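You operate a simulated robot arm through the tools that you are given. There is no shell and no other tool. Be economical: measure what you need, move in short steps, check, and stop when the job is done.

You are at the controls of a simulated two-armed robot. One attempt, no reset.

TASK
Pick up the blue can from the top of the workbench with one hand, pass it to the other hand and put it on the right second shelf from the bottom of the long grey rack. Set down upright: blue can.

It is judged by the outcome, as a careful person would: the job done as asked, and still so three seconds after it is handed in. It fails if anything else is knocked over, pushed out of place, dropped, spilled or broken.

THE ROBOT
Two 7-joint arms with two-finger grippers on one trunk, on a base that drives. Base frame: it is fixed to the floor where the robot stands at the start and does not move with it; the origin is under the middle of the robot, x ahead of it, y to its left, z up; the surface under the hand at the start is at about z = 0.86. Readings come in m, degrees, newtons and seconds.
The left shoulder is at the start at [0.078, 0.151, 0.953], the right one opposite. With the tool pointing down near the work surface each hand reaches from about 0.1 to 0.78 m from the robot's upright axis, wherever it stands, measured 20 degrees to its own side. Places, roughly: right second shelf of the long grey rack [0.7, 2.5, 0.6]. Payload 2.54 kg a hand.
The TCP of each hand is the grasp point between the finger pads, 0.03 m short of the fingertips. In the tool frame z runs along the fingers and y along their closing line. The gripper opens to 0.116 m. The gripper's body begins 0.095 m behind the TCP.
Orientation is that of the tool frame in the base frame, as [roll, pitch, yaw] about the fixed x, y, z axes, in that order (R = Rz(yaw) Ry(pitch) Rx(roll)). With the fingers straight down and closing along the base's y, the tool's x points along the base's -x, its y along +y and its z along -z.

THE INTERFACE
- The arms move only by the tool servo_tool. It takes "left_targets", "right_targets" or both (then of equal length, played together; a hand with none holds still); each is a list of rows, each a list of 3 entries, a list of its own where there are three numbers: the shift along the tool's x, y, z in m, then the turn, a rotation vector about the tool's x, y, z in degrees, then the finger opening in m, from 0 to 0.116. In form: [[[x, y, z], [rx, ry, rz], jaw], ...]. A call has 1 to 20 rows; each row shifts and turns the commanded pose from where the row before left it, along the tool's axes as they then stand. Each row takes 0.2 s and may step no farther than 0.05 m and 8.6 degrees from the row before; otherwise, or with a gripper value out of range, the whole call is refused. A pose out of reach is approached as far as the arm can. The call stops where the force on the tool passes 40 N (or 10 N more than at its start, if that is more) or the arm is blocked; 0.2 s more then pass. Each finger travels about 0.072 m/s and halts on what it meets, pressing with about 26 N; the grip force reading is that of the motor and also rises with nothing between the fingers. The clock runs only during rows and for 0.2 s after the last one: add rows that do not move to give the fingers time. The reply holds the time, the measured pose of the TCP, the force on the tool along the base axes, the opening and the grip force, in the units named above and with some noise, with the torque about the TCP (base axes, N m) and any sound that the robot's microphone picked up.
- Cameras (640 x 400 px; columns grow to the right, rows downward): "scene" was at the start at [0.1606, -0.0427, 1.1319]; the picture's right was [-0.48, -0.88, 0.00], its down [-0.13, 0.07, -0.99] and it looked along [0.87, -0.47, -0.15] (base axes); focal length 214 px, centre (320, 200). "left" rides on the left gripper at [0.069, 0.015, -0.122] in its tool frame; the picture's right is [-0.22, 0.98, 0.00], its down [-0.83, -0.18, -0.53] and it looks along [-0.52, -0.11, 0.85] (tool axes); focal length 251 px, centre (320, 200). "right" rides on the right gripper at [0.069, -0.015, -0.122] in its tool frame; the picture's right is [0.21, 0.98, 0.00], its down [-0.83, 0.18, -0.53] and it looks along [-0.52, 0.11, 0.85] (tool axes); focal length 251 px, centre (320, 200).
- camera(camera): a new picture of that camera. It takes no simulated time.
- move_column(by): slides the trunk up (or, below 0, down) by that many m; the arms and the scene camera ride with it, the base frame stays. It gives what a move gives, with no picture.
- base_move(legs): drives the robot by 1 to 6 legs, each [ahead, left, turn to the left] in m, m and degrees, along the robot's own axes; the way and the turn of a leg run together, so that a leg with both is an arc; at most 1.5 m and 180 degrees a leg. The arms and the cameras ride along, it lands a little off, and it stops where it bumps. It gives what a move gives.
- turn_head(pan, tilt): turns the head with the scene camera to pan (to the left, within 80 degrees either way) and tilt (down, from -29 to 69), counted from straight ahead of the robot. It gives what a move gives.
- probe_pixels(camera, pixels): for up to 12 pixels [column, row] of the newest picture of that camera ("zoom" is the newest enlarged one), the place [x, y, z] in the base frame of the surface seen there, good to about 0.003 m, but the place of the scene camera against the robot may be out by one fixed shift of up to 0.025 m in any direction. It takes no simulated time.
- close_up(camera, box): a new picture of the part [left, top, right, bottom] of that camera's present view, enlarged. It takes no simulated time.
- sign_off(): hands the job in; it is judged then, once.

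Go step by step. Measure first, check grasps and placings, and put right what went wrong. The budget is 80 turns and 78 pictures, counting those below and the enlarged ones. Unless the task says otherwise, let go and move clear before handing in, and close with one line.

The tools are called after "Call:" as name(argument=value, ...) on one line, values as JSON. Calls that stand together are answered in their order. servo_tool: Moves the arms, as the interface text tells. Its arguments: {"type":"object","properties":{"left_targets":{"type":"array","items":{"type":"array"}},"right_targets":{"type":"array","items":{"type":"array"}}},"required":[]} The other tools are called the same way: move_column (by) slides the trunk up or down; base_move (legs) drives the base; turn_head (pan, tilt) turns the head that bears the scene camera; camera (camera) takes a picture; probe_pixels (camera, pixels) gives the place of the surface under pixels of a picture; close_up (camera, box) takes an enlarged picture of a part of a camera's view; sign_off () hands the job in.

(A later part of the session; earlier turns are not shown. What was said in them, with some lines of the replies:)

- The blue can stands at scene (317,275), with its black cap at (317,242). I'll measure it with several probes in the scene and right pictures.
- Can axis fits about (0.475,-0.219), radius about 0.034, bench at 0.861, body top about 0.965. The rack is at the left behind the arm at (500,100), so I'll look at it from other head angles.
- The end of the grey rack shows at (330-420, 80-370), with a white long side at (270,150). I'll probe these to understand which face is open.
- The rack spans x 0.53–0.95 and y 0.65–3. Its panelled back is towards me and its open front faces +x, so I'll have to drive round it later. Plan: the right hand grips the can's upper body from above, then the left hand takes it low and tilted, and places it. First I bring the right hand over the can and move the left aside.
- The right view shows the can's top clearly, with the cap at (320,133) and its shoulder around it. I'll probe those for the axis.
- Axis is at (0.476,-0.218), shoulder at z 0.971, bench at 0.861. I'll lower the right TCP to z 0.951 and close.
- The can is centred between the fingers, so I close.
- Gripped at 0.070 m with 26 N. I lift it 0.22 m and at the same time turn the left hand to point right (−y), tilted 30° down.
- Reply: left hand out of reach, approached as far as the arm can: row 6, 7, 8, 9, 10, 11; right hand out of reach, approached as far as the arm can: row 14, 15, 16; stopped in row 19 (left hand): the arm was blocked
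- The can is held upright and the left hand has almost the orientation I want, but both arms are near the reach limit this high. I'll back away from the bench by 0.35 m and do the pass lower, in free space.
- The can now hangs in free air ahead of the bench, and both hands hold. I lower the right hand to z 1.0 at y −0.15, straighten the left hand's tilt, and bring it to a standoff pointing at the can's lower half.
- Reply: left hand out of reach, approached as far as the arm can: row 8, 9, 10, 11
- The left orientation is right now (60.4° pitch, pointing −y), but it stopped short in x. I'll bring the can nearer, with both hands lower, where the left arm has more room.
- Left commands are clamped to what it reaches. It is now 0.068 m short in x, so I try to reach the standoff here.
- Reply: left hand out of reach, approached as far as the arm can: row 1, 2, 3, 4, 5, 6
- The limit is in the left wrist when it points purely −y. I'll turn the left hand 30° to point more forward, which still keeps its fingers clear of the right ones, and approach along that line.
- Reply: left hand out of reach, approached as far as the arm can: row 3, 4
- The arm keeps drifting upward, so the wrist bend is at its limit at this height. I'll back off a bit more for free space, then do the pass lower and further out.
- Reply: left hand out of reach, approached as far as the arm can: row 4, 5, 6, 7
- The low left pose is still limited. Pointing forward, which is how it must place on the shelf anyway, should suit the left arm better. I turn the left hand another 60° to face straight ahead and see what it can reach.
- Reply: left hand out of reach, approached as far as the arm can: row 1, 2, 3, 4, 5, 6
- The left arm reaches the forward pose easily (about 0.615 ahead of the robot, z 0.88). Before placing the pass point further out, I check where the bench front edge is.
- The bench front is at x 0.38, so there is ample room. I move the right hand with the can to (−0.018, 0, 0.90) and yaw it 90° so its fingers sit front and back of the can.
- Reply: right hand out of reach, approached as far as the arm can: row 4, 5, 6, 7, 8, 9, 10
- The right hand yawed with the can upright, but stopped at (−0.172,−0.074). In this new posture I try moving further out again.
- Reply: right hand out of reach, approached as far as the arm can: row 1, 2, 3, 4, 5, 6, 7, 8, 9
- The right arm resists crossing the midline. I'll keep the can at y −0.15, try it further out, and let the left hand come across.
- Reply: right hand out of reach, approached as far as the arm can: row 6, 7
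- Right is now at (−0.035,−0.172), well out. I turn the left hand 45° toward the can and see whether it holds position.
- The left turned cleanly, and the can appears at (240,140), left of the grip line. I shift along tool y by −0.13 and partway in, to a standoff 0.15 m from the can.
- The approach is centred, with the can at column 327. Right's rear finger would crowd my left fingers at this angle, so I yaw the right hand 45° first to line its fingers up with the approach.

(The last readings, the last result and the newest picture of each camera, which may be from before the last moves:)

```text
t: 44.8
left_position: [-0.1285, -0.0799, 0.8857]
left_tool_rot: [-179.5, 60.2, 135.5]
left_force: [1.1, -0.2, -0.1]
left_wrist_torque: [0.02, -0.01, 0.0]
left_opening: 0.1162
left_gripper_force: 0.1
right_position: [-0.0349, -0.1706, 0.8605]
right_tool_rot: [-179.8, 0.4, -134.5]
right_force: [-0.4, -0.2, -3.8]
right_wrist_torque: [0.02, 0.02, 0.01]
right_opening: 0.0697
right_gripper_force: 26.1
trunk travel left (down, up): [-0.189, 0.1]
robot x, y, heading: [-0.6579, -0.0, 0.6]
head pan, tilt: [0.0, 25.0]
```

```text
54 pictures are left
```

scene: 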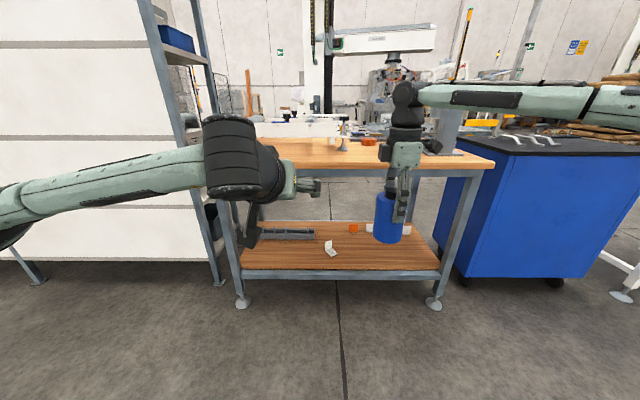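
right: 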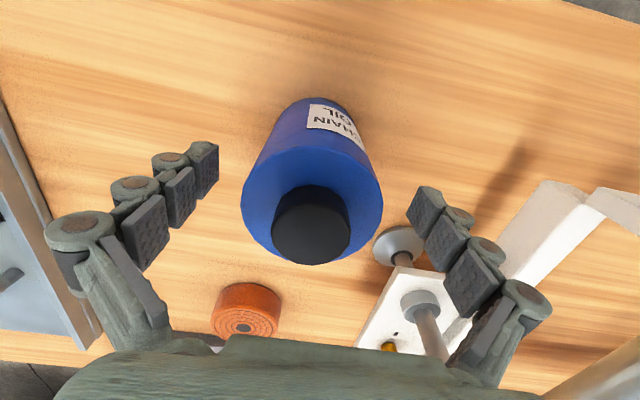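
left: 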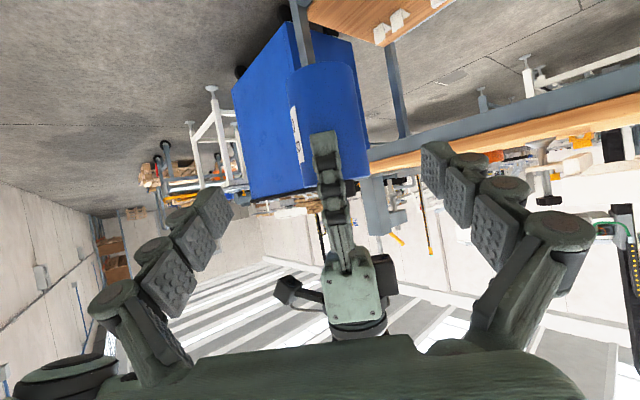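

The right's fingers are now in line with the approach, and left is centred. I advance left 0.148 m along its fingers.

Call:
servo_tool(left_targets=[[[0.001, 0.001, 0.03], [0, 0, 0], 0.116], [[0.001, 0.0007, 0.03], [0, 0, 0], 0.116], [[0, 0, 0.03], [0, 0, 0], 0.116], [[0, 0, 0.025], [0, 0, 0], 0.116], [[0, 0, 0.02], [0, 0, 0], 0.116], [[0, 0, 0.013], [0, 0, 0], 0.116], [[0, 0, 0], [0, 0, 0], 0.116]])

Call:
camera(camera="left")

Call:
close_up(camera="scene", box=[240, 80, 480, 280])

```text
t: 46.4
left_position: [-0.0394, -0.1705, 0.812]
left_tool_rot: [-179.5, 60.2, 135.4]
left_force: [-0.2, 0.5, 0.7]
left_wrist_torque: [-0.01, 0.01, 0.0]
left_opening: 0.1161
left_gripper_force: 0.1
right_position: [-0.0354, -0.1706, 0.8608]
right_tool_rot: [-179.8, 0.4, -134.4]
right_force: [-0.3, -0.4, -5.1]
right_wrist_torque: [-0.01, 0.02, -0.02]
right_opening: 0.0699
right_gripper_force: 25.9
trunk travel left (down, up): [-0.189, 0.1]
robot x, y, heading: [-0.6583, -0.0048, 0.4]
head pan, tilt: [0.0, 25.0]
```

```text
53 pictures are left
```

left: 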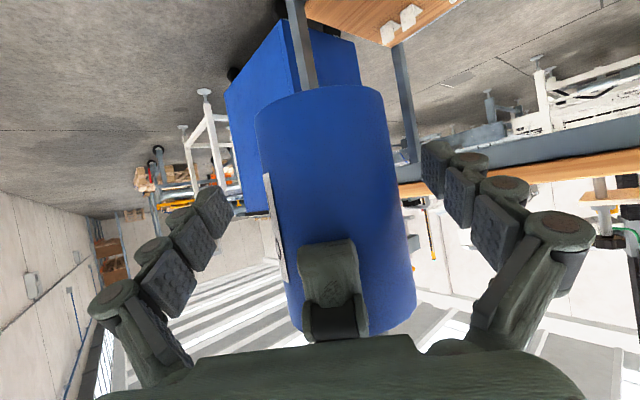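

```text
2.00 times, centred on (360, 180) of scene
```

zoom: 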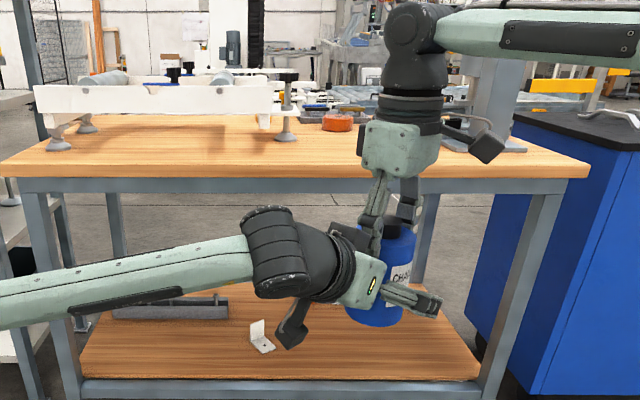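

Both hands surround the can without contact. I check centring by probing the can's surface in the left view before closing.

Call:
probe_pixels(camera="left", pixels=[[270, 150], [280, 150], [300, 150], [320, 150], [340, 150], [360, 150], [380, 150], [390, 150], [320, 88], [340, 200]])

```text
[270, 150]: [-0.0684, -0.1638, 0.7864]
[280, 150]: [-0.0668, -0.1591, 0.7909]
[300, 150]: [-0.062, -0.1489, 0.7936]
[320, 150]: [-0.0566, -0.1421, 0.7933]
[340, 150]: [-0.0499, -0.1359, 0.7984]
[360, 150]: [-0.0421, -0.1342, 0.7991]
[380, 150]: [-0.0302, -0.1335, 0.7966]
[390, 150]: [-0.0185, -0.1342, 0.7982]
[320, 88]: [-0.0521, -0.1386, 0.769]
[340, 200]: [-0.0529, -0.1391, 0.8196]
```

The can axis fits (−0.0335,−0.1685), so left is off by 5.5 mm along its closing line. I correct that and close the left gripper.

Call:
servo_tool(left_targets=[[[0, 0.0055, 0.002], [0, 0, 0], 0.116], [[0, 0, 0], [0, 0, 0], 0.09], [[0, 0, 0], [0, 0, 0], 0.078], [[0, 0, 0], [0, 0, 0], 0.068], [[0, 0, 0], [0, 0, 0], 0.05], [[0, 0, 0], [0, 0, 0], 0.05], [[0, 0, 0], [0, 0, 0], 0.05]])

```text
t: 48.0
left_position: [-0.0325, -0.1684, 0.8115]
left_tool_rot: [-179.4, 60.2, 135.5]
left_force: [1.7, 2.9, 0.8]
left_wrist_torque: [0.14, -0.14, -0.05]
left_opening: 0.0704
left_gripper_force: 25.6
right_position: [-0.0356, -0.1711, 0.8611]
right_tool_rot: [-179.8, 0.4, -134.4]
right_force: [-0.6, -2.9, -5.1]
right_wrist_torque: [-0.31, 0.15, 0.02]
right_opening: 0.0695
right_gripper_force: 25.6
trunk travel left (down, up): [-0.189, 0.1]
robot x, y, heading: [-0.6589, -0.0013, 0.6]
head pan, tilt: [0.0, 25.0]
```

Left grips the can at 0.070 m and 26 N with small forces. I open the right hand slightly and raise it straight up.

Call:
servo_tool(right_targets=[[[0, 0, 0], [0, 0, 0], 0.078], [[0, 0, 0], [0, 0, 0], 0.086], [[0, 0, 0], [0, 0, 0], 0.086], [[0, 0, -0.015], [0, 0, 0], 0.086], [[0, 0, -0.02], [0, 0, 0], 0.086], [[0, 0, -0.025], [0, 0, 0], 0.086], [[0, 0, -0.025], [0, 0, 0], 0.086], [[0, 0, -0.025], [0, 0, 0], 0.086], [[0, 0, -0.02], [0, 0, 0], 0.086], [[0, 0, 0], [0, 0, 0], 0.086]])

Call:
close_up(camera="scene", box=[240, 80, 480, 280])

```text
t: 50.2
left_position: [-0.0342, -0.1682, 0.8111]
left_tool_rot: [-179.5, 60.2, 135.5]
left_force: [0.6, -0.1, 0.1]
left_wrist_torque: [0.01, 0.0, 0.02]
left_opening: 0.0704
left_gripper_force: 26.1
right_position: [-0.0488, -0.1944, 0.9607]
right_tool_rot: [180.0, 0.4, -134.4]
right_force: [-0.1, -0.4, 0.2]
right_wrist_torque: [0.02, 0.0, -0.01]
right_opening: 0.0861
right_gripper_force: 0.0
right hand out of reach, approached as far as the arm can: row 4, 5, 6, 7, 8, 9
trunk travel left (down, up): [-0.189, 0.1]
robot x, y, heading: [-0.6596, 0.0038, 0.5]
head pan, tilt: [0.0, 25.0]
```

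```text
2.00 times, centred on (360, 180) of scene
```

zoom: 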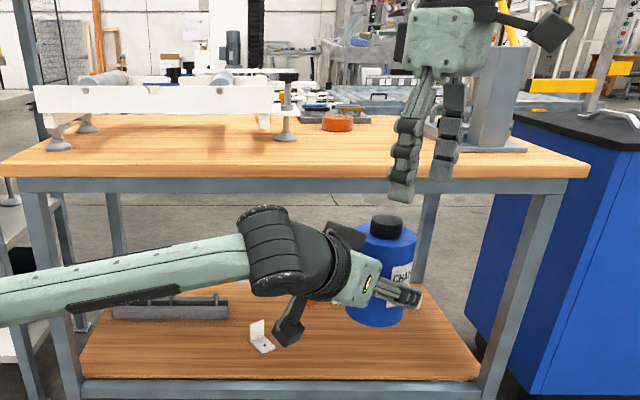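

The can is held by the left hand alone, upright in mid-air, and the right hand is clear above. I tuck the right hand away, then swing the left hand to straight ahead and pull it in a little for driving.

Call:
servo_tool(right_targets=[[[0.04, 0.01, 0], [0, 0, 0], 0.086], [[0.04, 0.01, 0], [0, 0, 0], 0.086], [[0.04, 0.01, 0], [0, 0, 0], 0.086], [[0.04, 0.01, 0], [0, 0, 0], 0.086], [[0.04, 0.01, 0], [0, 0, 0], 0.086], [[0.04, 0.01, 0], [0, 0, 0], 0.086], [[0.04, 0.01, 0], [0, 0, 0], 0.05]])

Call:
servo_tool(left_targets=[[[0, 0.02, -0.02], [0, 0, 0], 0.05], [[0, 0.02, -0.02], [0, 0, 0], 0.05], [[0, 0.025, -0.02], [0, 0, 0], 0.05], [[0, 0.025, -0.02], [0, 0, 0], 0.05], [[0, 0.02, -0.02], [0, 0, 0], 0.05], [[0, 0.02, 0], [0, 0, 0], 0.05], [[0, 0, 0], [-6.5, 0, -3.75], 0.05], [[0, 0, 0], [-6.5, 0, -3.75], 0.05], [[0, 0, 0], [-6.5, 0, -3.75], 0.05], [[0, 0, 0], [-6.5, 0, -3.75], 0.05], [[0, 0, 0], [-6.5, 0, -3.75], 0.05], [[0, 0, 0], [-6.5, 0, -3.75], 0.05], [[0, 0, 0], [0, 0, 0], 0.05]])

Call:
turn_head(pan=80, tilt=15)

Call:
camera(camera="scene")

Call:
camera(camera="left")

```text
t: 51.8
left_position: [-0.0334, -0.1678, 0.8107]
left_tool_rot: [-179.6, 60.2, 135.6]
left_force: [0.2, 0.1, -0.2]
left_wrist_torque: [-0.01, 0.0, -0.04]
left_opening: 0.0701
left_gripper_force: 26.6
right_position: [-0.2948, -0.3451, 0.9574]
right_tool_rot: [-180.0, 0.3, -134.4]
right_force: [0.3, 0.4, 0.6]
right_wrist_torque: [0.0, 0.01, -0.03]
right_opening: 0.0499
right_gripper_force: 0.0
trunk travel left (down, up): [-0.189, 0.1]
robot x, y, heading: [-0.6573, -0.0066, 0.7]
head pan, tilt: [0.0, 25.0]
```

```text
t: 54.6
left_position: [-0.0003, -0.0141, 0.8582]
left_tool_rot: [-179.3, 60.1, -179.2]
left_force: [0.7, -1.1, -5.2]
left_wrist_torque: [0.01, 0.02, 0.02]
left_opening: 0.07
left_gripper_force: 25.7
right_position: [-0.2925, -0.3448, 0.9571]
right_tool_rot: [-179.8, 0.3, -134.3]
right_force: [-0.6, 0.0, -0.3]
right_wrist_torque: [-0.01, 0.0, -0.04]
right_opening: 0.05
right_gripper_force: 0.1
trunk travel left (down, up): [-0.189, 0.1]
robot x, y, heading: [-0.6595, 0.0002, 0.6]
head pan, tilt: [0.0, 25.0]
```

```text
t: 56.1
left_position: [0.0001, -0.0137, 0.8584]
left_tool_rot: [-179.3, 60.0, -179.3]
left_force: [0.3, -0.1, -4.0]
left_wrist_torque: [-0.01, -0.02, -0.06]
left_opening: 0.0702
left_gripper_force: 26.1
right_position: [-0.294, -0.3458, 0.9571]
right_tool_rot: [-179.8, 0.2, -134.3]
right_force: [0.1, 0.4, 0.6]
right_wrist_torque: [0.01, -0.01, -0.02]
right_opening: 0.0503
right_gripper_force: 0.1
trunk travel left (down, up): [-0.189, 0.1]
robot x, y, heading: [-0.6602, -0.0049, 0.4]
head pan, tilt: [80.0, 15.0]
```

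```text
50 pictures are left
```

scene: 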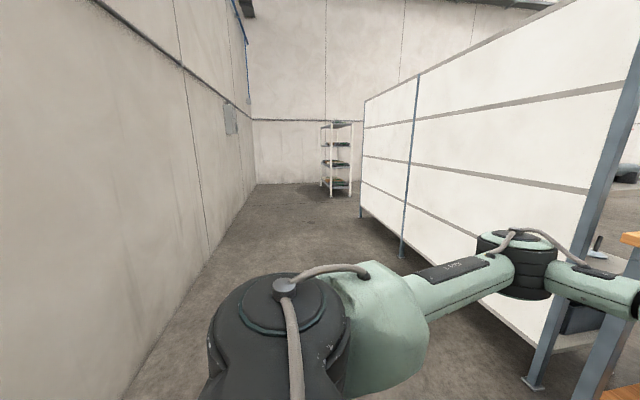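

```text
49 pictures are left
```

left: 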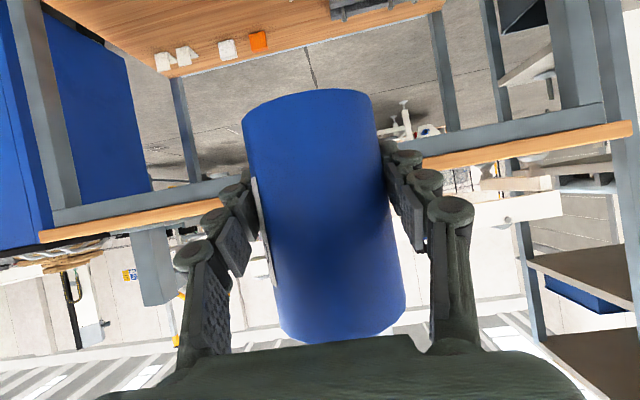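

The can is firmly in the left hand (4 N weight, fingers centred). I probe the corridor: left wall (200,200), rack far end (362,170), white shelf (335,180), floor.

Call:
probe_pixels(camera="scene", pixels=[[150, 300], [220, 180], [362, 150], [362, 205], [334, 185], [405, 230], [290, 150], [300, 230], [345, 190], [323, 180], [420, 120]])

```text
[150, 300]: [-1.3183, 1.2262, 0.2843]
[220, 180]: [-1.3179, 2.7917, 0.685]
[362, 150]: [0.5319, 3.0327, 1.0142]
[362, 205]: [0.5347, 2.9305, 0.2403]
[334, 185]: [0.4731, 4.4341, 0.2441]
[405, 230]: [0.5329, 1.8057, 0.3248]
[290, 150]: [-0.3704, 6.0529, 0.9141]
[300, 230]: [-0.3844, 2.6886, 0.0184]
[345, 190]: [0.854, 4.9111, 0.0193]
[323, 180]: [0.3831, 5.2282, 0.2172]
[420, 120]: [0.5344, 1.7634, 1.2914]
```

The corridor runs from x −1.32 to 0.53, the rack ends at y 3.03, and the white shelf starts at y 4.43, so there is a 1.4 m gap at the far end. I drive left along the corridor first to y about 3.7.

Call:
base_move(legs=[[0.0, 1.5, -0.4], [0, 1.5, 0], [0, 0.7, 0]])

Call:
turn_head(pan=0, tilt=20)

Call:
camera(camera="scene")

```text
t: 92.2
left_position: [-0.0636, 3.7566, 0.8584]
left_tool_rot: [-179.3, 60.0, -178.5]
left_force: [-0.5, -0.1, -4.4]
left_wrist_torque: [-0.03, 0.03, -0.03]
left_opening: 0.0701
left_gripper_force: 25.7
right_position: [-0.3519, 3.421, 0.9567]
right_tool_rot: [-179.7, 0.2, -133.7]
right_force: [0.2, -0.2, 0.3]
right_wrist_torque: [-0.01, 0.0, 0.02]
right_opening: 0.05
right_gripper_force: 0.1
trunk travel left (down, up): [-0.189, 0.1]
robot x, y, heading: [-0.722, 3.757, 1.2]
head pan, tilt: [80.0, 15.0]
```

```text
t: 93.7
left_position: [-0.0635, 3.7565, 0.8597]
left_tool_rot: [-179.2, 60.0, -178.6]
left_force: [0.3, 0.3, -4.0]
left_wrist_torque: [0.01, -0.02, -0.01]
left_opening: 0.0703
left_gripper_force: 26.1
right_position: [-0.3518, 3.4233, 0.9574]
right_tool_rot: [-179.8, 0.3, -133.6]
right_force: [-0.2, 0.0, 0.4]
right_wrist_torque: [0.03, 0.02, -0.02]
right_opening: 0.0499
right_gripper_force: 0.1
trunk travel left (down, up): [-0.189, 0.1]
robot x, y, heading: [-0.7253, 3.7611, 1.4]
head pan, tilt: [0.0, 20.0]
```

```text
48 pictures are left
```

scene: 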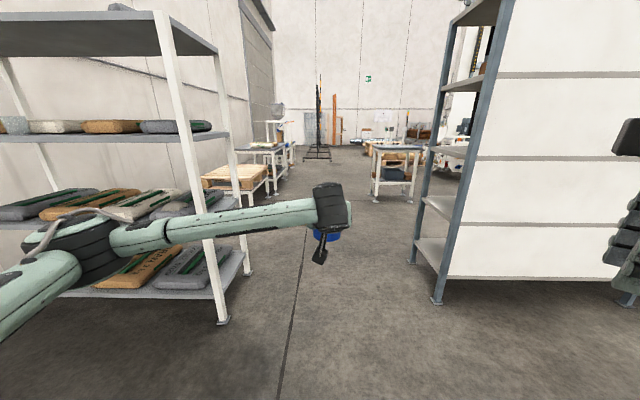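

The gap lies ahead between the white shelf post (222,310) and the rack post (437,295). I probe those, my own left elbow's width, and obstacles beyond.

Call:
probe_pixels(camera="scene", pixels=[[222, 310], [205, 210], [437, 295], [412, 260], [80, 240], [40, 225], [30, 290], [378, 195], [250, 180], [265, 195], [318, 158], [10, 330]])

```text
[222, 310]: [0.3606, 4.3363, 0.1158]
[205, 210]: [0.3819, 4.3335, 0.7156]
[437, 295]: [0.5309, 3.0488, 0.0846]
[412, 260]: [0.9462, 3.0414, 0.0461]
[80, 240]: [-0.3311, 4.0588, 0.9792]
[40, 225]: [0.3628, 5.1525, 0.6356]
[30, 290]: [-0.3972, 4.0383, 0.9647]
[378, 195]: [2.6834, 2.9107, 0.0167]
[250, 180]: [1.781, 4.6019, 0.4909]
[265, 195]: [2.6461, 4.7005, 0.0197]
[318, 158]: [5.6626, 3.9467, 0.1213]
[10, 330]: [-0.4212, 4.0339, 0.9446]
```

The gap is 1.28 m wide, centre y 3.69, and my half width is about 0.4. I centre and straighten, then drive through to x about 1.8.

Call:
base_move(legs=[[0, -0.08, -1.3], [1.25, 0, 0], [1.25, 0, 0]])

Call:
turn_head(pan=-60, tilt=20)

Call:
camera(camera="scene")

```text
t: 106.7
left_position: [2.3689, 3.7506, 0.8575]
left_tool_rot: [-179.3, 59.9, -177.4]
left_force: [-0.4, 0.3, -4.7]
left_wrist_torque: [0.02, 0.04, 0.02]
left_opening: 0.0702
left_gripper_force: 26.0
right_position: [2.086, 3.4092, 0.9563]
right_tool_rot: [-179.8, 0.3, -132.4]
right_force: [-0.7, 1.0, 0.0]
right_wrist_torque: [-0.02, -0.02, -0.02]
right_opening: 0.0497
right_gripper_force: 0.2
trunk travel left (down, up): [-0.189, 0.1]
robot x, y, heading: [1.7078, 3.7443, 2.5]
head pan, tilt: [0.0, 20.0]
```

```text
t: 108.0
left_position: [2.3693, 3.7507, 0.8585]
left_tool_rot: [-179.3, 60.0, -177.4]
left_force: [-0.2, -0.6, -3.1]
left_wrist_torque: [-0.02, -0.01, -0.01]
left_opening: 0.0705
left_gripper_force: 26.2
right_position: [2.0876, 3.4103, 0.9571]
right_tool_rot: [-179.8, 0.2, -132.4]
right_force: [-0.7, -0.1, -0.5]
right_wrist_torque: [0.04, -0.01, 0.01]
right_opening: 0.05
right_gripper_force: 0.0
trunk travel left (down, up): [-0.189, 0.1]
robot x, y, heading: [1.711, 3.7397, 2.4]
head pan, tilt: [-60.0, 20.0]
```

```text
47 pictures are left
```

scene: 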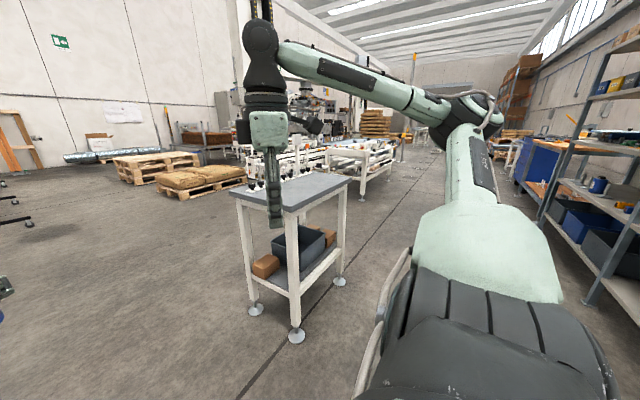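

The aisle between the rack (right) and the table at (290,200) is open. I turn right 177° to face the rack and look.

Call:
base_move(legs=[[0, 0, -90], [0, 0, -92.4]])

Call:
turn_head(pan=45, tilt=22)

Call:
camera(camera="scene")

```text
t: 116.3
left_position: [1.0517, 3.7494, 0.8577]
left_tool_rot: [-179.4, 59.8, 0.7]
left_force: [0.7, 0.1, -5.1]
left_wrist_torque: [-0.04, 0.0, 0.03]
left_opening: 0.0704
left_gripper_force: 26.4
right_position: [1.3452, 4.0829, 0.9569]
right_tool_rot: [-179.8, 0.3, 45.6]
right_force: [0.7, 0.0, 0.9]
right_wrist_torque: [0.03, 0.02, 0.02]
right_opening: 0.05
right_gripper_force: 0.0
trunk travel left (down, up): [-0.189, 0.1]
robot x, y, heading: [1.7071, 3.7416, -179.5]
head pan, tilt: [-60.0, 20.0]
```

```text
t: 118.1
left_position: [1.0536, 3.7503, 0.8578]
left_tool_rot: [-179.3, 60.0, 0.7]
left_force: [-0.1, 0.2, -4.3]
left_wrist_torque: [0.0, 0.02, 0.01]
left_opening: 0.0704
left_gripper_force: 25.6
right_position: [1.346, 4.0816, 0.9575]
right_tool_rot: [-179.8, 0.4, 45.7]
right_force: [-0.1, 0.3, -0.3]
right_wrist_torque: [-0.02, 0.01, -0.01]
right_opening: 0.0503
right_gripper_force: 0.1
trunk travel left (down, up): [-0.189, 0.1]
robot x, y, heading: [1.7083, 3.7411, -179.3]
head pan, tilt: [45.0, 22.0]
```

```text
46 pictures are left
```

scene: 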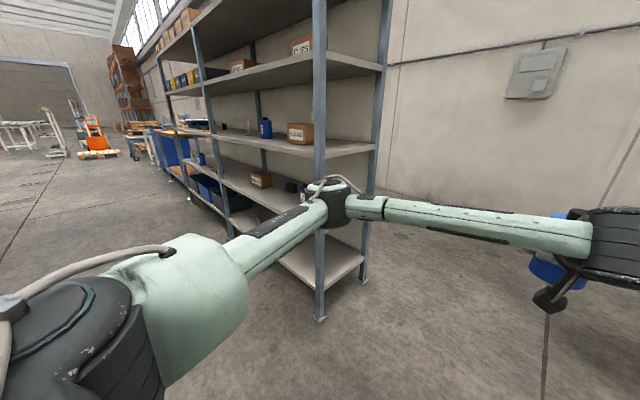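

The rack's near bay is the right one; its second shelf shows at (250,180) with some items on it. I back off 0.12 m for clearance and slide left to y about 2.55.

Call:
base_move(legs=[[-0.12, 0, -0.7], [0, 1.15, 0]])

Call:
turn_head(pan=0, tilt=28)

Call:
camera(camera="scene")

Call:
camera(camera="left")

```text
t: 130.3
left_position: [1.1758, 2.5983, 0.8569]
left_tool_rot: [-179.3, 59.8, 0.8]
left_force: [-0.3, -0.1, -4.5]
left_wrist_torque: [0.0, -0.03, -0.03]
left_opening: 0.0703
left_gripper_force: 26.3
right_position: [1.4673, 2.9292, 0.9578]
right_tool_rot: [-179.8, 0.3, 45.5]
right_force: [-1.1, 0.5, 0.8]
right_wrist_torque: [-0.02, 0.01, 0.0]
right_opening: 0.05
right_gripper_force: 0.0
trunk travel left (down, up): [-0.189, 0.1]
robot x, y, heading: [1.8304, 2.5884, -179.3]
head pan, tilt: [45.0, 22.0]
```

```text
t: 131.4
left_position: [1.1758, 2.5977, 0.859]
left_tool_rot: [-179.2, 59.9, 0.7]
left_force: [1.1, 0.1, -4.7]
left_wrist_torque: [0.01, 0.0, -0.01]
left_opening: 0.0702
left_gripper_force: 26.1
right_position: [1.4686, 2.9292, 0.9565]
right_tool_rot: [-179.9, 0.3, 45.6]
right_force: [0.3, -0.5, 0.2]
right_wrist_torque: [0.02, 0.0, 0.01]
right_opening: 0.0501
right_gripper_force: 0.0
trunk travel left (down, up): [-0.189, 0.1]
robot x, y, heading: [1.8355, 2.5886, -179.1]
head pan, tilt: [0.0, 28.0]
```

```text
45 pictures are left
```

scene: 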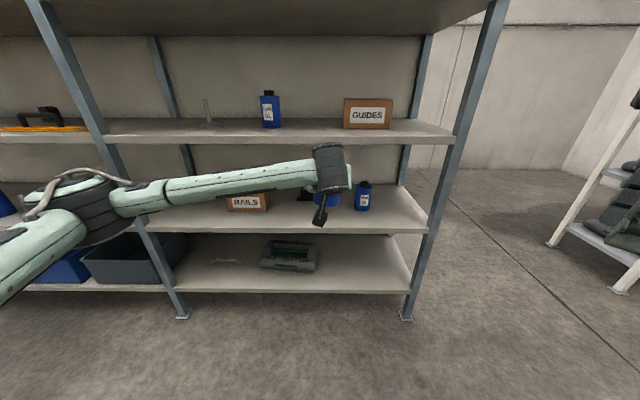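

```text
44 pictures are left
```

left: 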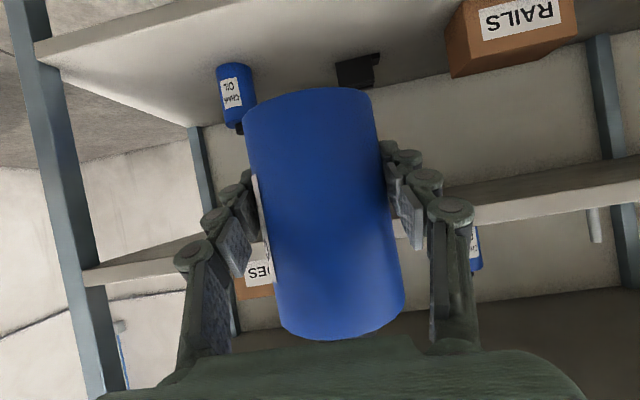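

The right bay's second shelf holds a RAILS box (248,202), a dark object near (305,195) and another blue can (363,195). I measure these, the shelf surface, the front edge and the shelf above.

Call:
probe_pixels(camera="scene", pixels=[[240, 225], [300, 225], [380, 225], [415, 220], [385, 205], [350, 220], [360, 195], [266, 195], [240, 195], [305, 192], [330, 140], [440, 170]])

Call:
probe_pixels(camera="left", pixels=[[235, 95], [352, 72], [340, 70], [375, 65], [480, 60], [300, 50], [200, 40], [50, 45], [300, 20], [400, 40], [110, 275], [160, 120]])

```text
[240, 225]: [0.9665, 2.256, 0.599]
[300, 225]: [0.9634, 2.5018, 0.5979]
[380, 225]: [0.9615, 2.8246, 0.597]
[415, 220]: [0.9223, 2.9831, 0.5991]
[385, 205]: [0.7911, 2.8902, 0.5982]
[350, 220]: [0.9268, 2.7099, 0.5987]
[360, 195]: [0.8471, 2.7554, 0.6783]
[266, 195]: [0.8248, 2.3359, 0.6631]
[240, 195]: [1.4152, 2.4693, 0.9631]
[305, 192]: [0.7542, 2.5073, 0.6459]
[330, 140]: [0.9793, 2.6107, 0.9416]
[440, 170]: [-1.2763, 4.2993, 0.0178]
```

```text
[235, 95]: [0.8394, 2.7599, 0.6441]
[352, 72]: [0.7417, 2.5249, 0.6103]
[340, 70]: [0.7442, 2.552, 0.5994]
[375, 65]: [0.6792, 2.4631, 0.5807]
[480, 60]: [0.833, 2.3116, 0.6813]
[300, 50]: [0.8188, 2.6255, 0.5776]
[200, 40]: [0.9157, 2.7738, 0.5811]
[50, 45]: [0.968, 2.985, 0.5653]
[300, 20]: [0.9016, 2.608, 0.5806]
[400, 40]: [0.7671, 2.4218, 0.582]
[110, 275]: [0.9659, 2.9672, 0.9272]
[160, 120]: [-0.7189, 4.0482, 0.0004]
```

Hand-camera values put the shelf top at z 0.580, front edge at about x 0.967 and the shelf above at about 0.92. There is a free spot at about (0.875, 2.58) between the dark object (0.74,2.53) and the other can (0.81,2.76). I lower the trunk fully, which puts the can bottom at about 0.63.

Call:
move_column(by=-0.186)

Call:
camera(camera="left")

Call:
camera(camera="scene")

```text
t: 133.5
left_position: [1.1756, 2.5977, 0.672]
left_tool_rot: [-179.3, 59.9, 0.8]
left_force: [0.3, 0.5, -4.8]
left_wrist_torque: [0.01, 0.01, 0.02]
left_opening: 0.0704
left_gripper_force: 26.1
right_position: [1.468, 2.9298, 0.7718]
right_tool_rot: [-179.9, 0.2, 45.6]
right_force: [-0.7, -0.1, 0.3]
right_wrist_torque: [-0.01, 0.02, -0.01]
right_opening: 0.05
right_gripper_force: 0.0
trunk travel left (down, up): [-0.003, 0.286]
robot x, y, heading: [1.8348, 2.5859, -179.5]
head pan, tilt: [0.0, 28.0]
```

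```text
43 pictures are left
```

left: 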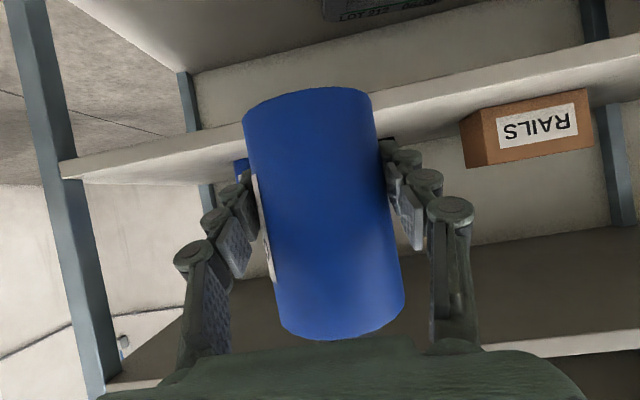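

```text
42 pictures are left
```

scene: 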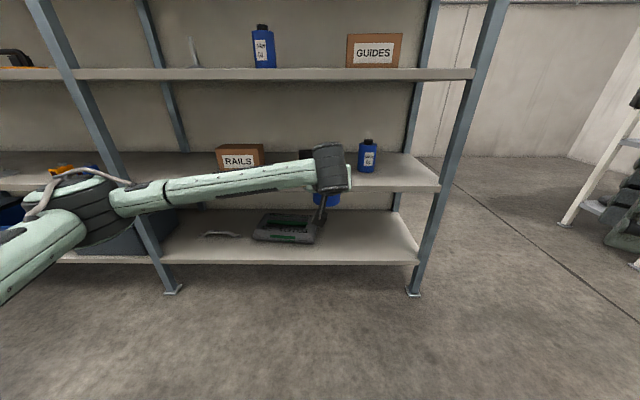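

The hand's camera hangs below the wrist at (318,225). I check its lowest point against the shelf edge, plus the can's bottom and the shelf edge.

Call:
probe_pixels(camera="scene", pixels=[[318, 228], [321, 210], [328, 205], [325, 185], [335, 150], [400, 185], [330, 203]])

Call:
probe_pixels(camera="left", pixels=[[310, 92], [260, 105], [360, 95], [430, 88], [430, 100], [200, 148], [200, 165], [530, 60]])

Call:
close_up(camera="scene", box=[260, 120, 420, 260])

```text
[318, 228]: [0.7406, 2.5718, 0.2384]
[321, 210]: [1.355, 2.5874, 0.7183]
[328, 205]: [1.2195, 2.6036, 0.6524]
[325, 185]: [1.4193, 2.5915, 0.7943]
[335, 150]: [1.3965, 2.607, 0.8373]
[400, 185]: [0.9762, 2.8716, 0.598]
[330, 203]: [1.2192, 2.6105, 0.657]
```

```text
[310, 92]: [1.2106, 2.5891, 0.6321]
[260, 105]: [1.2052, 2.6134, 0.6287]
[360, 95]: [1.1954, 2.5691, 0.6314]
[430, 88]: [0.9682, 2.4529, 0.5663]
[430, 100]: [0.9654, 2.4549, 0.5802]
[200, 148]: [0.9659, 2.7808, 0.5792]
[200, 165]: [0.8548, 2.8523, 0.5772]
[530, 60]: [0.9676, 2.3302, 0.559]
```

```text
2.86 times, centred on (340, 190) of scene
```

zoom: 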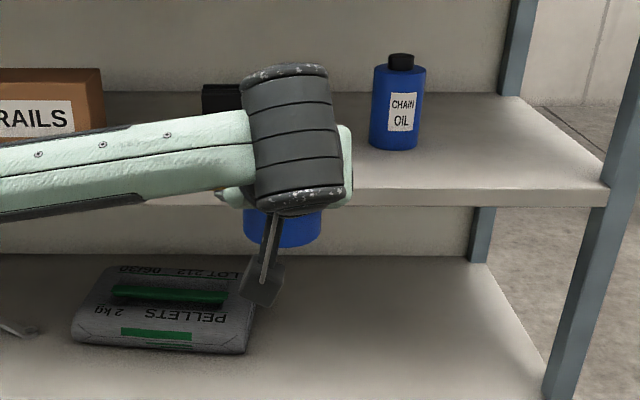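

The can bottom is at 0.630, about 0.05 above the shelf (0.580), and the hanging camera stays behind the shelf edge. I drive 0.2 m ahead.

Call:
base_move(legs=[[0.2, 0, -0.4]])

Call:
camera(camera="left")

```text
t: 135.1
left_position: [0.9766, 2.6048, 0.6722]
left_tool_rot: [-179.3, 59.9, 0.1]
left_force: [0.1, -0.1, -3.7]
left_wrist_torque: [-0.01, -0.02, -0.02]
left_opening: 0.0704
left_gripper_force: 26.3
right_position: [1.272, 2.9335, 0.772]
right_tool_rot: [-179.9, 0.4, 45.1]
right_force: [0.7, 0.1, 0.5]
right_wrist_torque: [0.01, -0.02, -0.04]
right_opening: 0.0501
right_gripper_force: 0.0
trunk travel left (down, up): [-0.003, 0.286]
robot x, y, heading: [1.6392, 2.5846, -179.9]
head pan, tilt: [0.0, 28.0]
```

```text
40 pictures are left
```

left: 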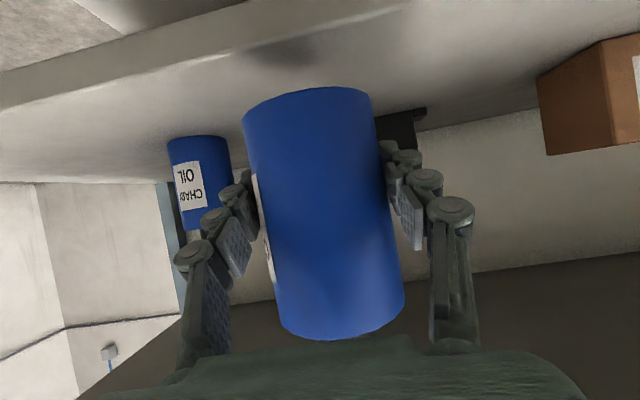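

The path is clear, with the other can at left (200,180) and the dark object at right (400,125). I drive the last 0.10 m ahead and 0.025 m left.

Call:
base_move(legs=[[0.1, 0.025, 0]])

Call:
camera(camera="left")

Call:
close_up(camera="scene", box=[240, 100, 480, 280])

```text
t: 136.2
left_position: [0.8736, 2.5775, 0.6714]
left_tool_rot: [-179.3, 59.9, 0.3]
left_force: [-0.1, 0.0, -4.9]
left_wrist_torque: [-0.04, 0.03, -0.02]
left_opening: 0.0702
left_gripper_force: 25.4
right_position: [1.1688, 2.9063, 0.7708]
right_tool_rot: [-179.8, 0.2, 45.2]
right_force: [-0.3, 0.0, -0.4]
right_wrist_torque: [0.03, 0.02, 0.02]
right_opening: 0.0501
right_gripper_force: 0.1
trunk travel left (down, up): [-0.003, 0.286]
robot x, y, heading: [1.53, 2.5586, -179.9]
head pan, tilt: [0.0, 28.0]
```

```text
39 pictures are left
```

left: 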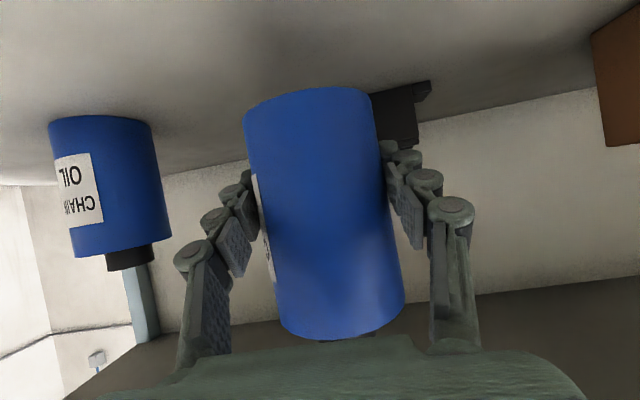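

```text
2.22 times, centred on (360, 190) of scene
```

zoom: 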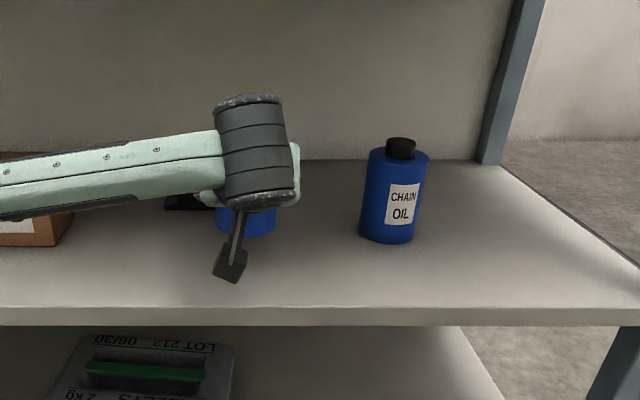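

The can hangs over the free spot. Before lowering I check the camera block's position (zoom (230,265)) against the shelf lip, and the dark object's front.

Call:
probe_pixels(camera="zoom", pixels=[[230, 278], [226, 262], [240, 258], [236, 235], [250, 232], [300, 300], [300, 312], [185, 203]])

Call:
probe_pixels(camera="left", pixels=[[400, 90], [390, 135], [425, 88], [310, 92], [310, 60], [450, 60], [200, 100]])

```text
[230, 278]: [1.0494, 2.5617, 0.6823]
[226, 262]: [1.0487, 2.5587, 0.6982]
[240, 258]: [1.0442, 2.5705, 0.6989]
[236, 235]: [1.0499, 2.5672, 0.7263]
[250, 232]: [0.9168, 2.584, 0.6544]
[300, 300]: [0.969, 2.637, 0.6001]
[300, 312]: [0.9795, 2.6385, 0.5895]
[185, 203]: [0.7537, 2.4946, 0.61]
```

```text
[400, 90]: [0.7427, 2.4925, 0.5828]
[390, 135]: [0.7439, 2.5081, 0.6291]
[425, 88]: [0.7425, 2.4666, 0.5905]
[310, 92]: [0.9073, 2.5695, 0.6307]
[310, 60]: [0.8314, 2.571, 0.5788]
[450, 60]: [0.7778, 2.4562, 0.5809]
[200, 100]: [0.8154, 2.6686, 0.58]
```

All clear: the camera bottom is 0.08 above the shelf, and the can needs 0.050 m down. I lower 0.046 m first.

Call:
servo_tool(left_targets=[[[0.0078, 0, 0.0045], [0, 0, 0], 0.05], [[0.0078, 0, 0.0045], [0, 0, 0], 0.05], [[0.0078, 0, 0.0045], [0, 0, 0], 0.05], [[0.0078, 0, 0.0045], [0, 0, 0], 0.05], [[0.0078, 0, 0.0045], [0, 0, 0], 0.05], [[0, 0, 0], [0, 0, 0], 0.05]])

Call:
camera(camera="left")

```text
t: 137.6
left_position: [0.8724, 2.578, 0.6268]
left_tool_rot: [-179.3, 59.9, 0.2]
left_force: [0.3, 0.5, -3.5]
left_wrist_torque: [0.01, -0.01, -0.03]
left_opening: 0.0705
left_gripper_force: 26.0
right_position: [1.1685, 2.9066, 0.7719]
right_tool_rot: [-179.8, 0.3, 45.2]
right_force: [-0.5, 0.2, 0.3]
right_wrist_torque: [-0.01, 0.02, 0.0]
right_opening: 0.0501
right_gripper_force: 0.1
trunk travel left (down, up): [-0.003, 0.286]
robot x, y, heading: [1.5326, 2.5603, -180.0]
head pan, tilt: [0.0, 28.0]
```

```text
37 pictures are left
```

left: 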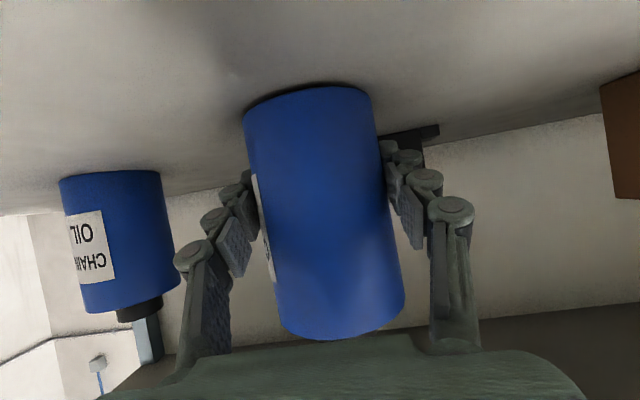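

The can bottom is about 5 mm above the shelf and no contact shows yet (still 3.5 N of weight). I lower in 1.5 mm steps and watch for contact.

Call:
servo_tool(left_targets=[[[0.0013, 0, 0.00075], [0, 0, 0], 0.05], [[0.0013, 0, 0.00075], [0, 0, 0], 0.05], [[0.0013, 0, 0.00075], [0, 0, 0], 0.05], [[0, 0, 0], [0, 0, 0], 0.05]])

```text
t: 138.6
left_position: [0.8732, 2.5787, 0.6242]
left_tool_rot: [-179.3, 60.0, 0.2]
left_force: [-1.0, -1.3, 0.7]
left_wrist_torque: [-0.05, 0.21, 0.0]
left_opening: 0.0705
left_gripper_force: 26.2
right_position: [1.168, 2.9062, 0.7714]
right_tool_rot: [-179.8, 0.4, 45.3]
right_force: [-0.2, 0.1, 0.5]
right_wrist_torque: [-0.01, -0.04, 0.0]
right_opening: 0.0502
right_gripper_force: 0.1
trunk travel left (down, up): [-0.003, 0.286]
robot x, y, heading: [1.5335, 2.562, -180.3]
head pan, tilt: [0.0, 28.0]
```

The weight has gone from the hand (force z 0.7), so the can rests on the shelf. I go 1 mm more, then open gradually and look.

Call:
servo_tool(left_targets=[[[0.0009, 0, 0.0005], [0, 0, 0], 0.05], [[0, 0, 0], [0, 0, 0], 0.072], [[0, 0, 0], [0, 0, 0], 0.078], [[0, 0, 0], [0, 0, 0], 0.09], [[0, 0, 0], [0, 0, 0], 0.105], [[0, 0, 0], [0, 0, 0], 0.105], [[0, 0, 0], [0, 0, 0], 0.105]])

Call:
camera(camera="left")

```text
t: 140.2
left_position: [0.8728, 2.5775, 0.6219]
left_tool_rot: [-179.3, 59.9, 0.2]
left_force: [-1.0, -0.8, 0.8]
left_wrist_torque: [-0.02, -0.01, -0.01]
left_opening: 0.1048
left_gripper_force: 0.1
right_position: [1.1687, 2.9075, 0.7714]
right_tool_rot: [-179.8, 0.3, 45.2]
right_force: [-1.1, 0.9, -0.2]
right_wrist_torque: [0.03, 0.0, 0.04]
right_opening: 0.0502
right_gripper_force: 0.0
trunk travel left (down, up): [-0.003, 0.286]
robot x, y, heading: [1.5356, 2.5617, -180.0]
head pan, tilt: [0.0, 28.0]
```

```text
36 pictures are left
```

left: 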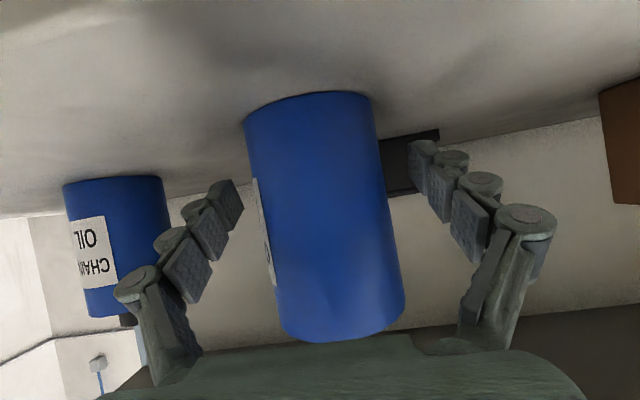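

The can stands free between the open fingers. I withdraw the hand straight back 0.12 m, then reverse the base.

Call:
servo_tool(left_targets=[[[0.005, 0, -0.00866], [0, 0, 0], 0.105], [[0.01, 0, -0.0173], [0, 0, 0], 0.105], [[0.015, 0, -0.026], [0, 0, 0], 0.105], [[0.015, 0, -0.026], [0, 0, 0], 0.105], [[0.015, 0, -0.026], [0, 0, 0], 0.105], [[0, 0, 0], [0, 0, 0], 0.105]])

Call:
camera(camera="left")

```text
t: 141.6
left_position: [0.9948, 2.5719, 0.6197]
left_tool_rot: [-179.4, 60.0, 0.2]
left_force: [-0.2, 0.4, -0.9]
left_wrist_torque: [-0.03, 0.0, 0.02]
left_opening: 0.1048
left_gripper_force: 0.1
right_position: [1.1691, 2.9066, 0.7721]
right_tool_rot: [-179.8, 0.4, 45.1]
right_force: [0.3, -0.3, 0.4]
right_wrist_torque: [-0.02, 0.0, 0.0]
right_opening: 0.0496
right_gripper_force: 0.3
trunk travel left (down, up): [-0.003, 0.286]
robot x, y, heading: [1.5316, 2.5587, -179.9]
head pan, tilt: [0.0, 28.0]
```

```text
35 pictures are left
```

left: 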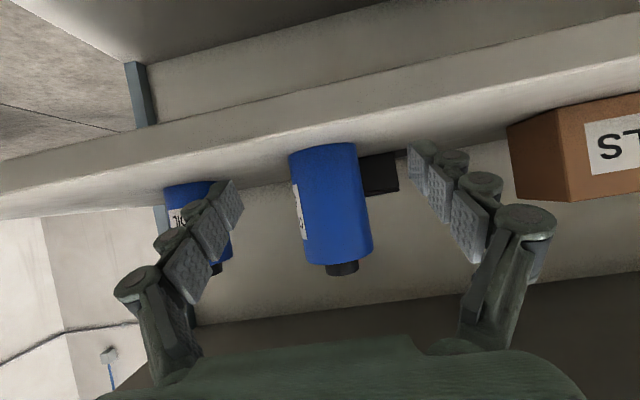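

The can stands upright on the shelf and the hand is out of the rack. I reverse the base and take a final look.

Call:
base_move(legs=[[-0.3, 0, 0]])

Call:
camera(camera="scene")

Call:
camera(camera="left")

```text
t: 143.7
left_position: [1.2904, 2.5748, 0.6209]
left_tool_rot: [-179.4, 60.0, 0.1]
left_force: [-0.1, -0.3, 0.6]
left_wrist_torque: [0.02, 0.02, 0.03]
left_opening: 0.1049
left_gripper_force: 0.0
right_position: [1.4639, 2.9063, 0.7721]
right_tool_rot: [-179.8, 0.2, 45.0]
right_force: [0.5, 0.0, 0.1]
right_wrist_torque: [0.01, 0.01, 0.02]
right_opening: 0.0499
right_gripper_force: 0.0
trunk travel left (down, up): [-0.003, 0.286]
robot x, y, heading: [1.8253, 2.5603, 180.0]
head pan, tilt: [0.0, 28.0]
```

```text
34 pictures are left
```

scene: 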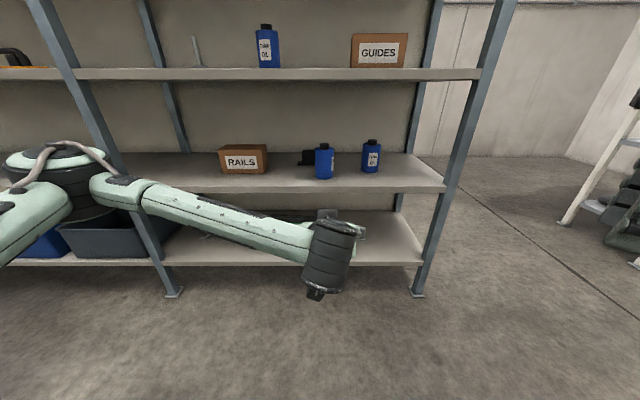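

```text
33 pictures are left
```

left: 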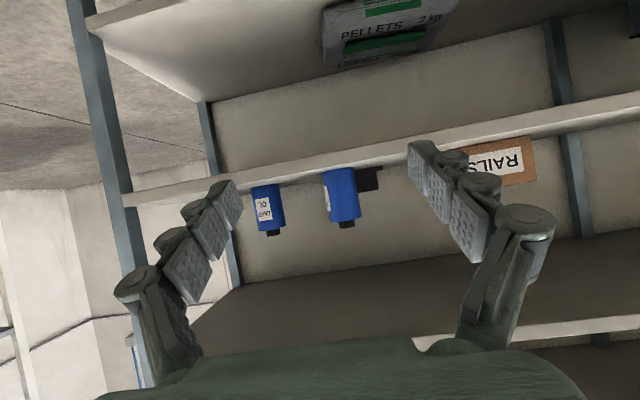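

The can stands upright at (324,160) on the right bay's second shelf. Its neighbours are undisturbed and both hands are clear, so I hand in.

Call:
sign_off()

```text
The job is handed in.
```

The blue can was picked up with the right hand, passed to the left, and set upright on the right second shelf from the bottom of the long grey rack; nothing else was disturbed that I could see.
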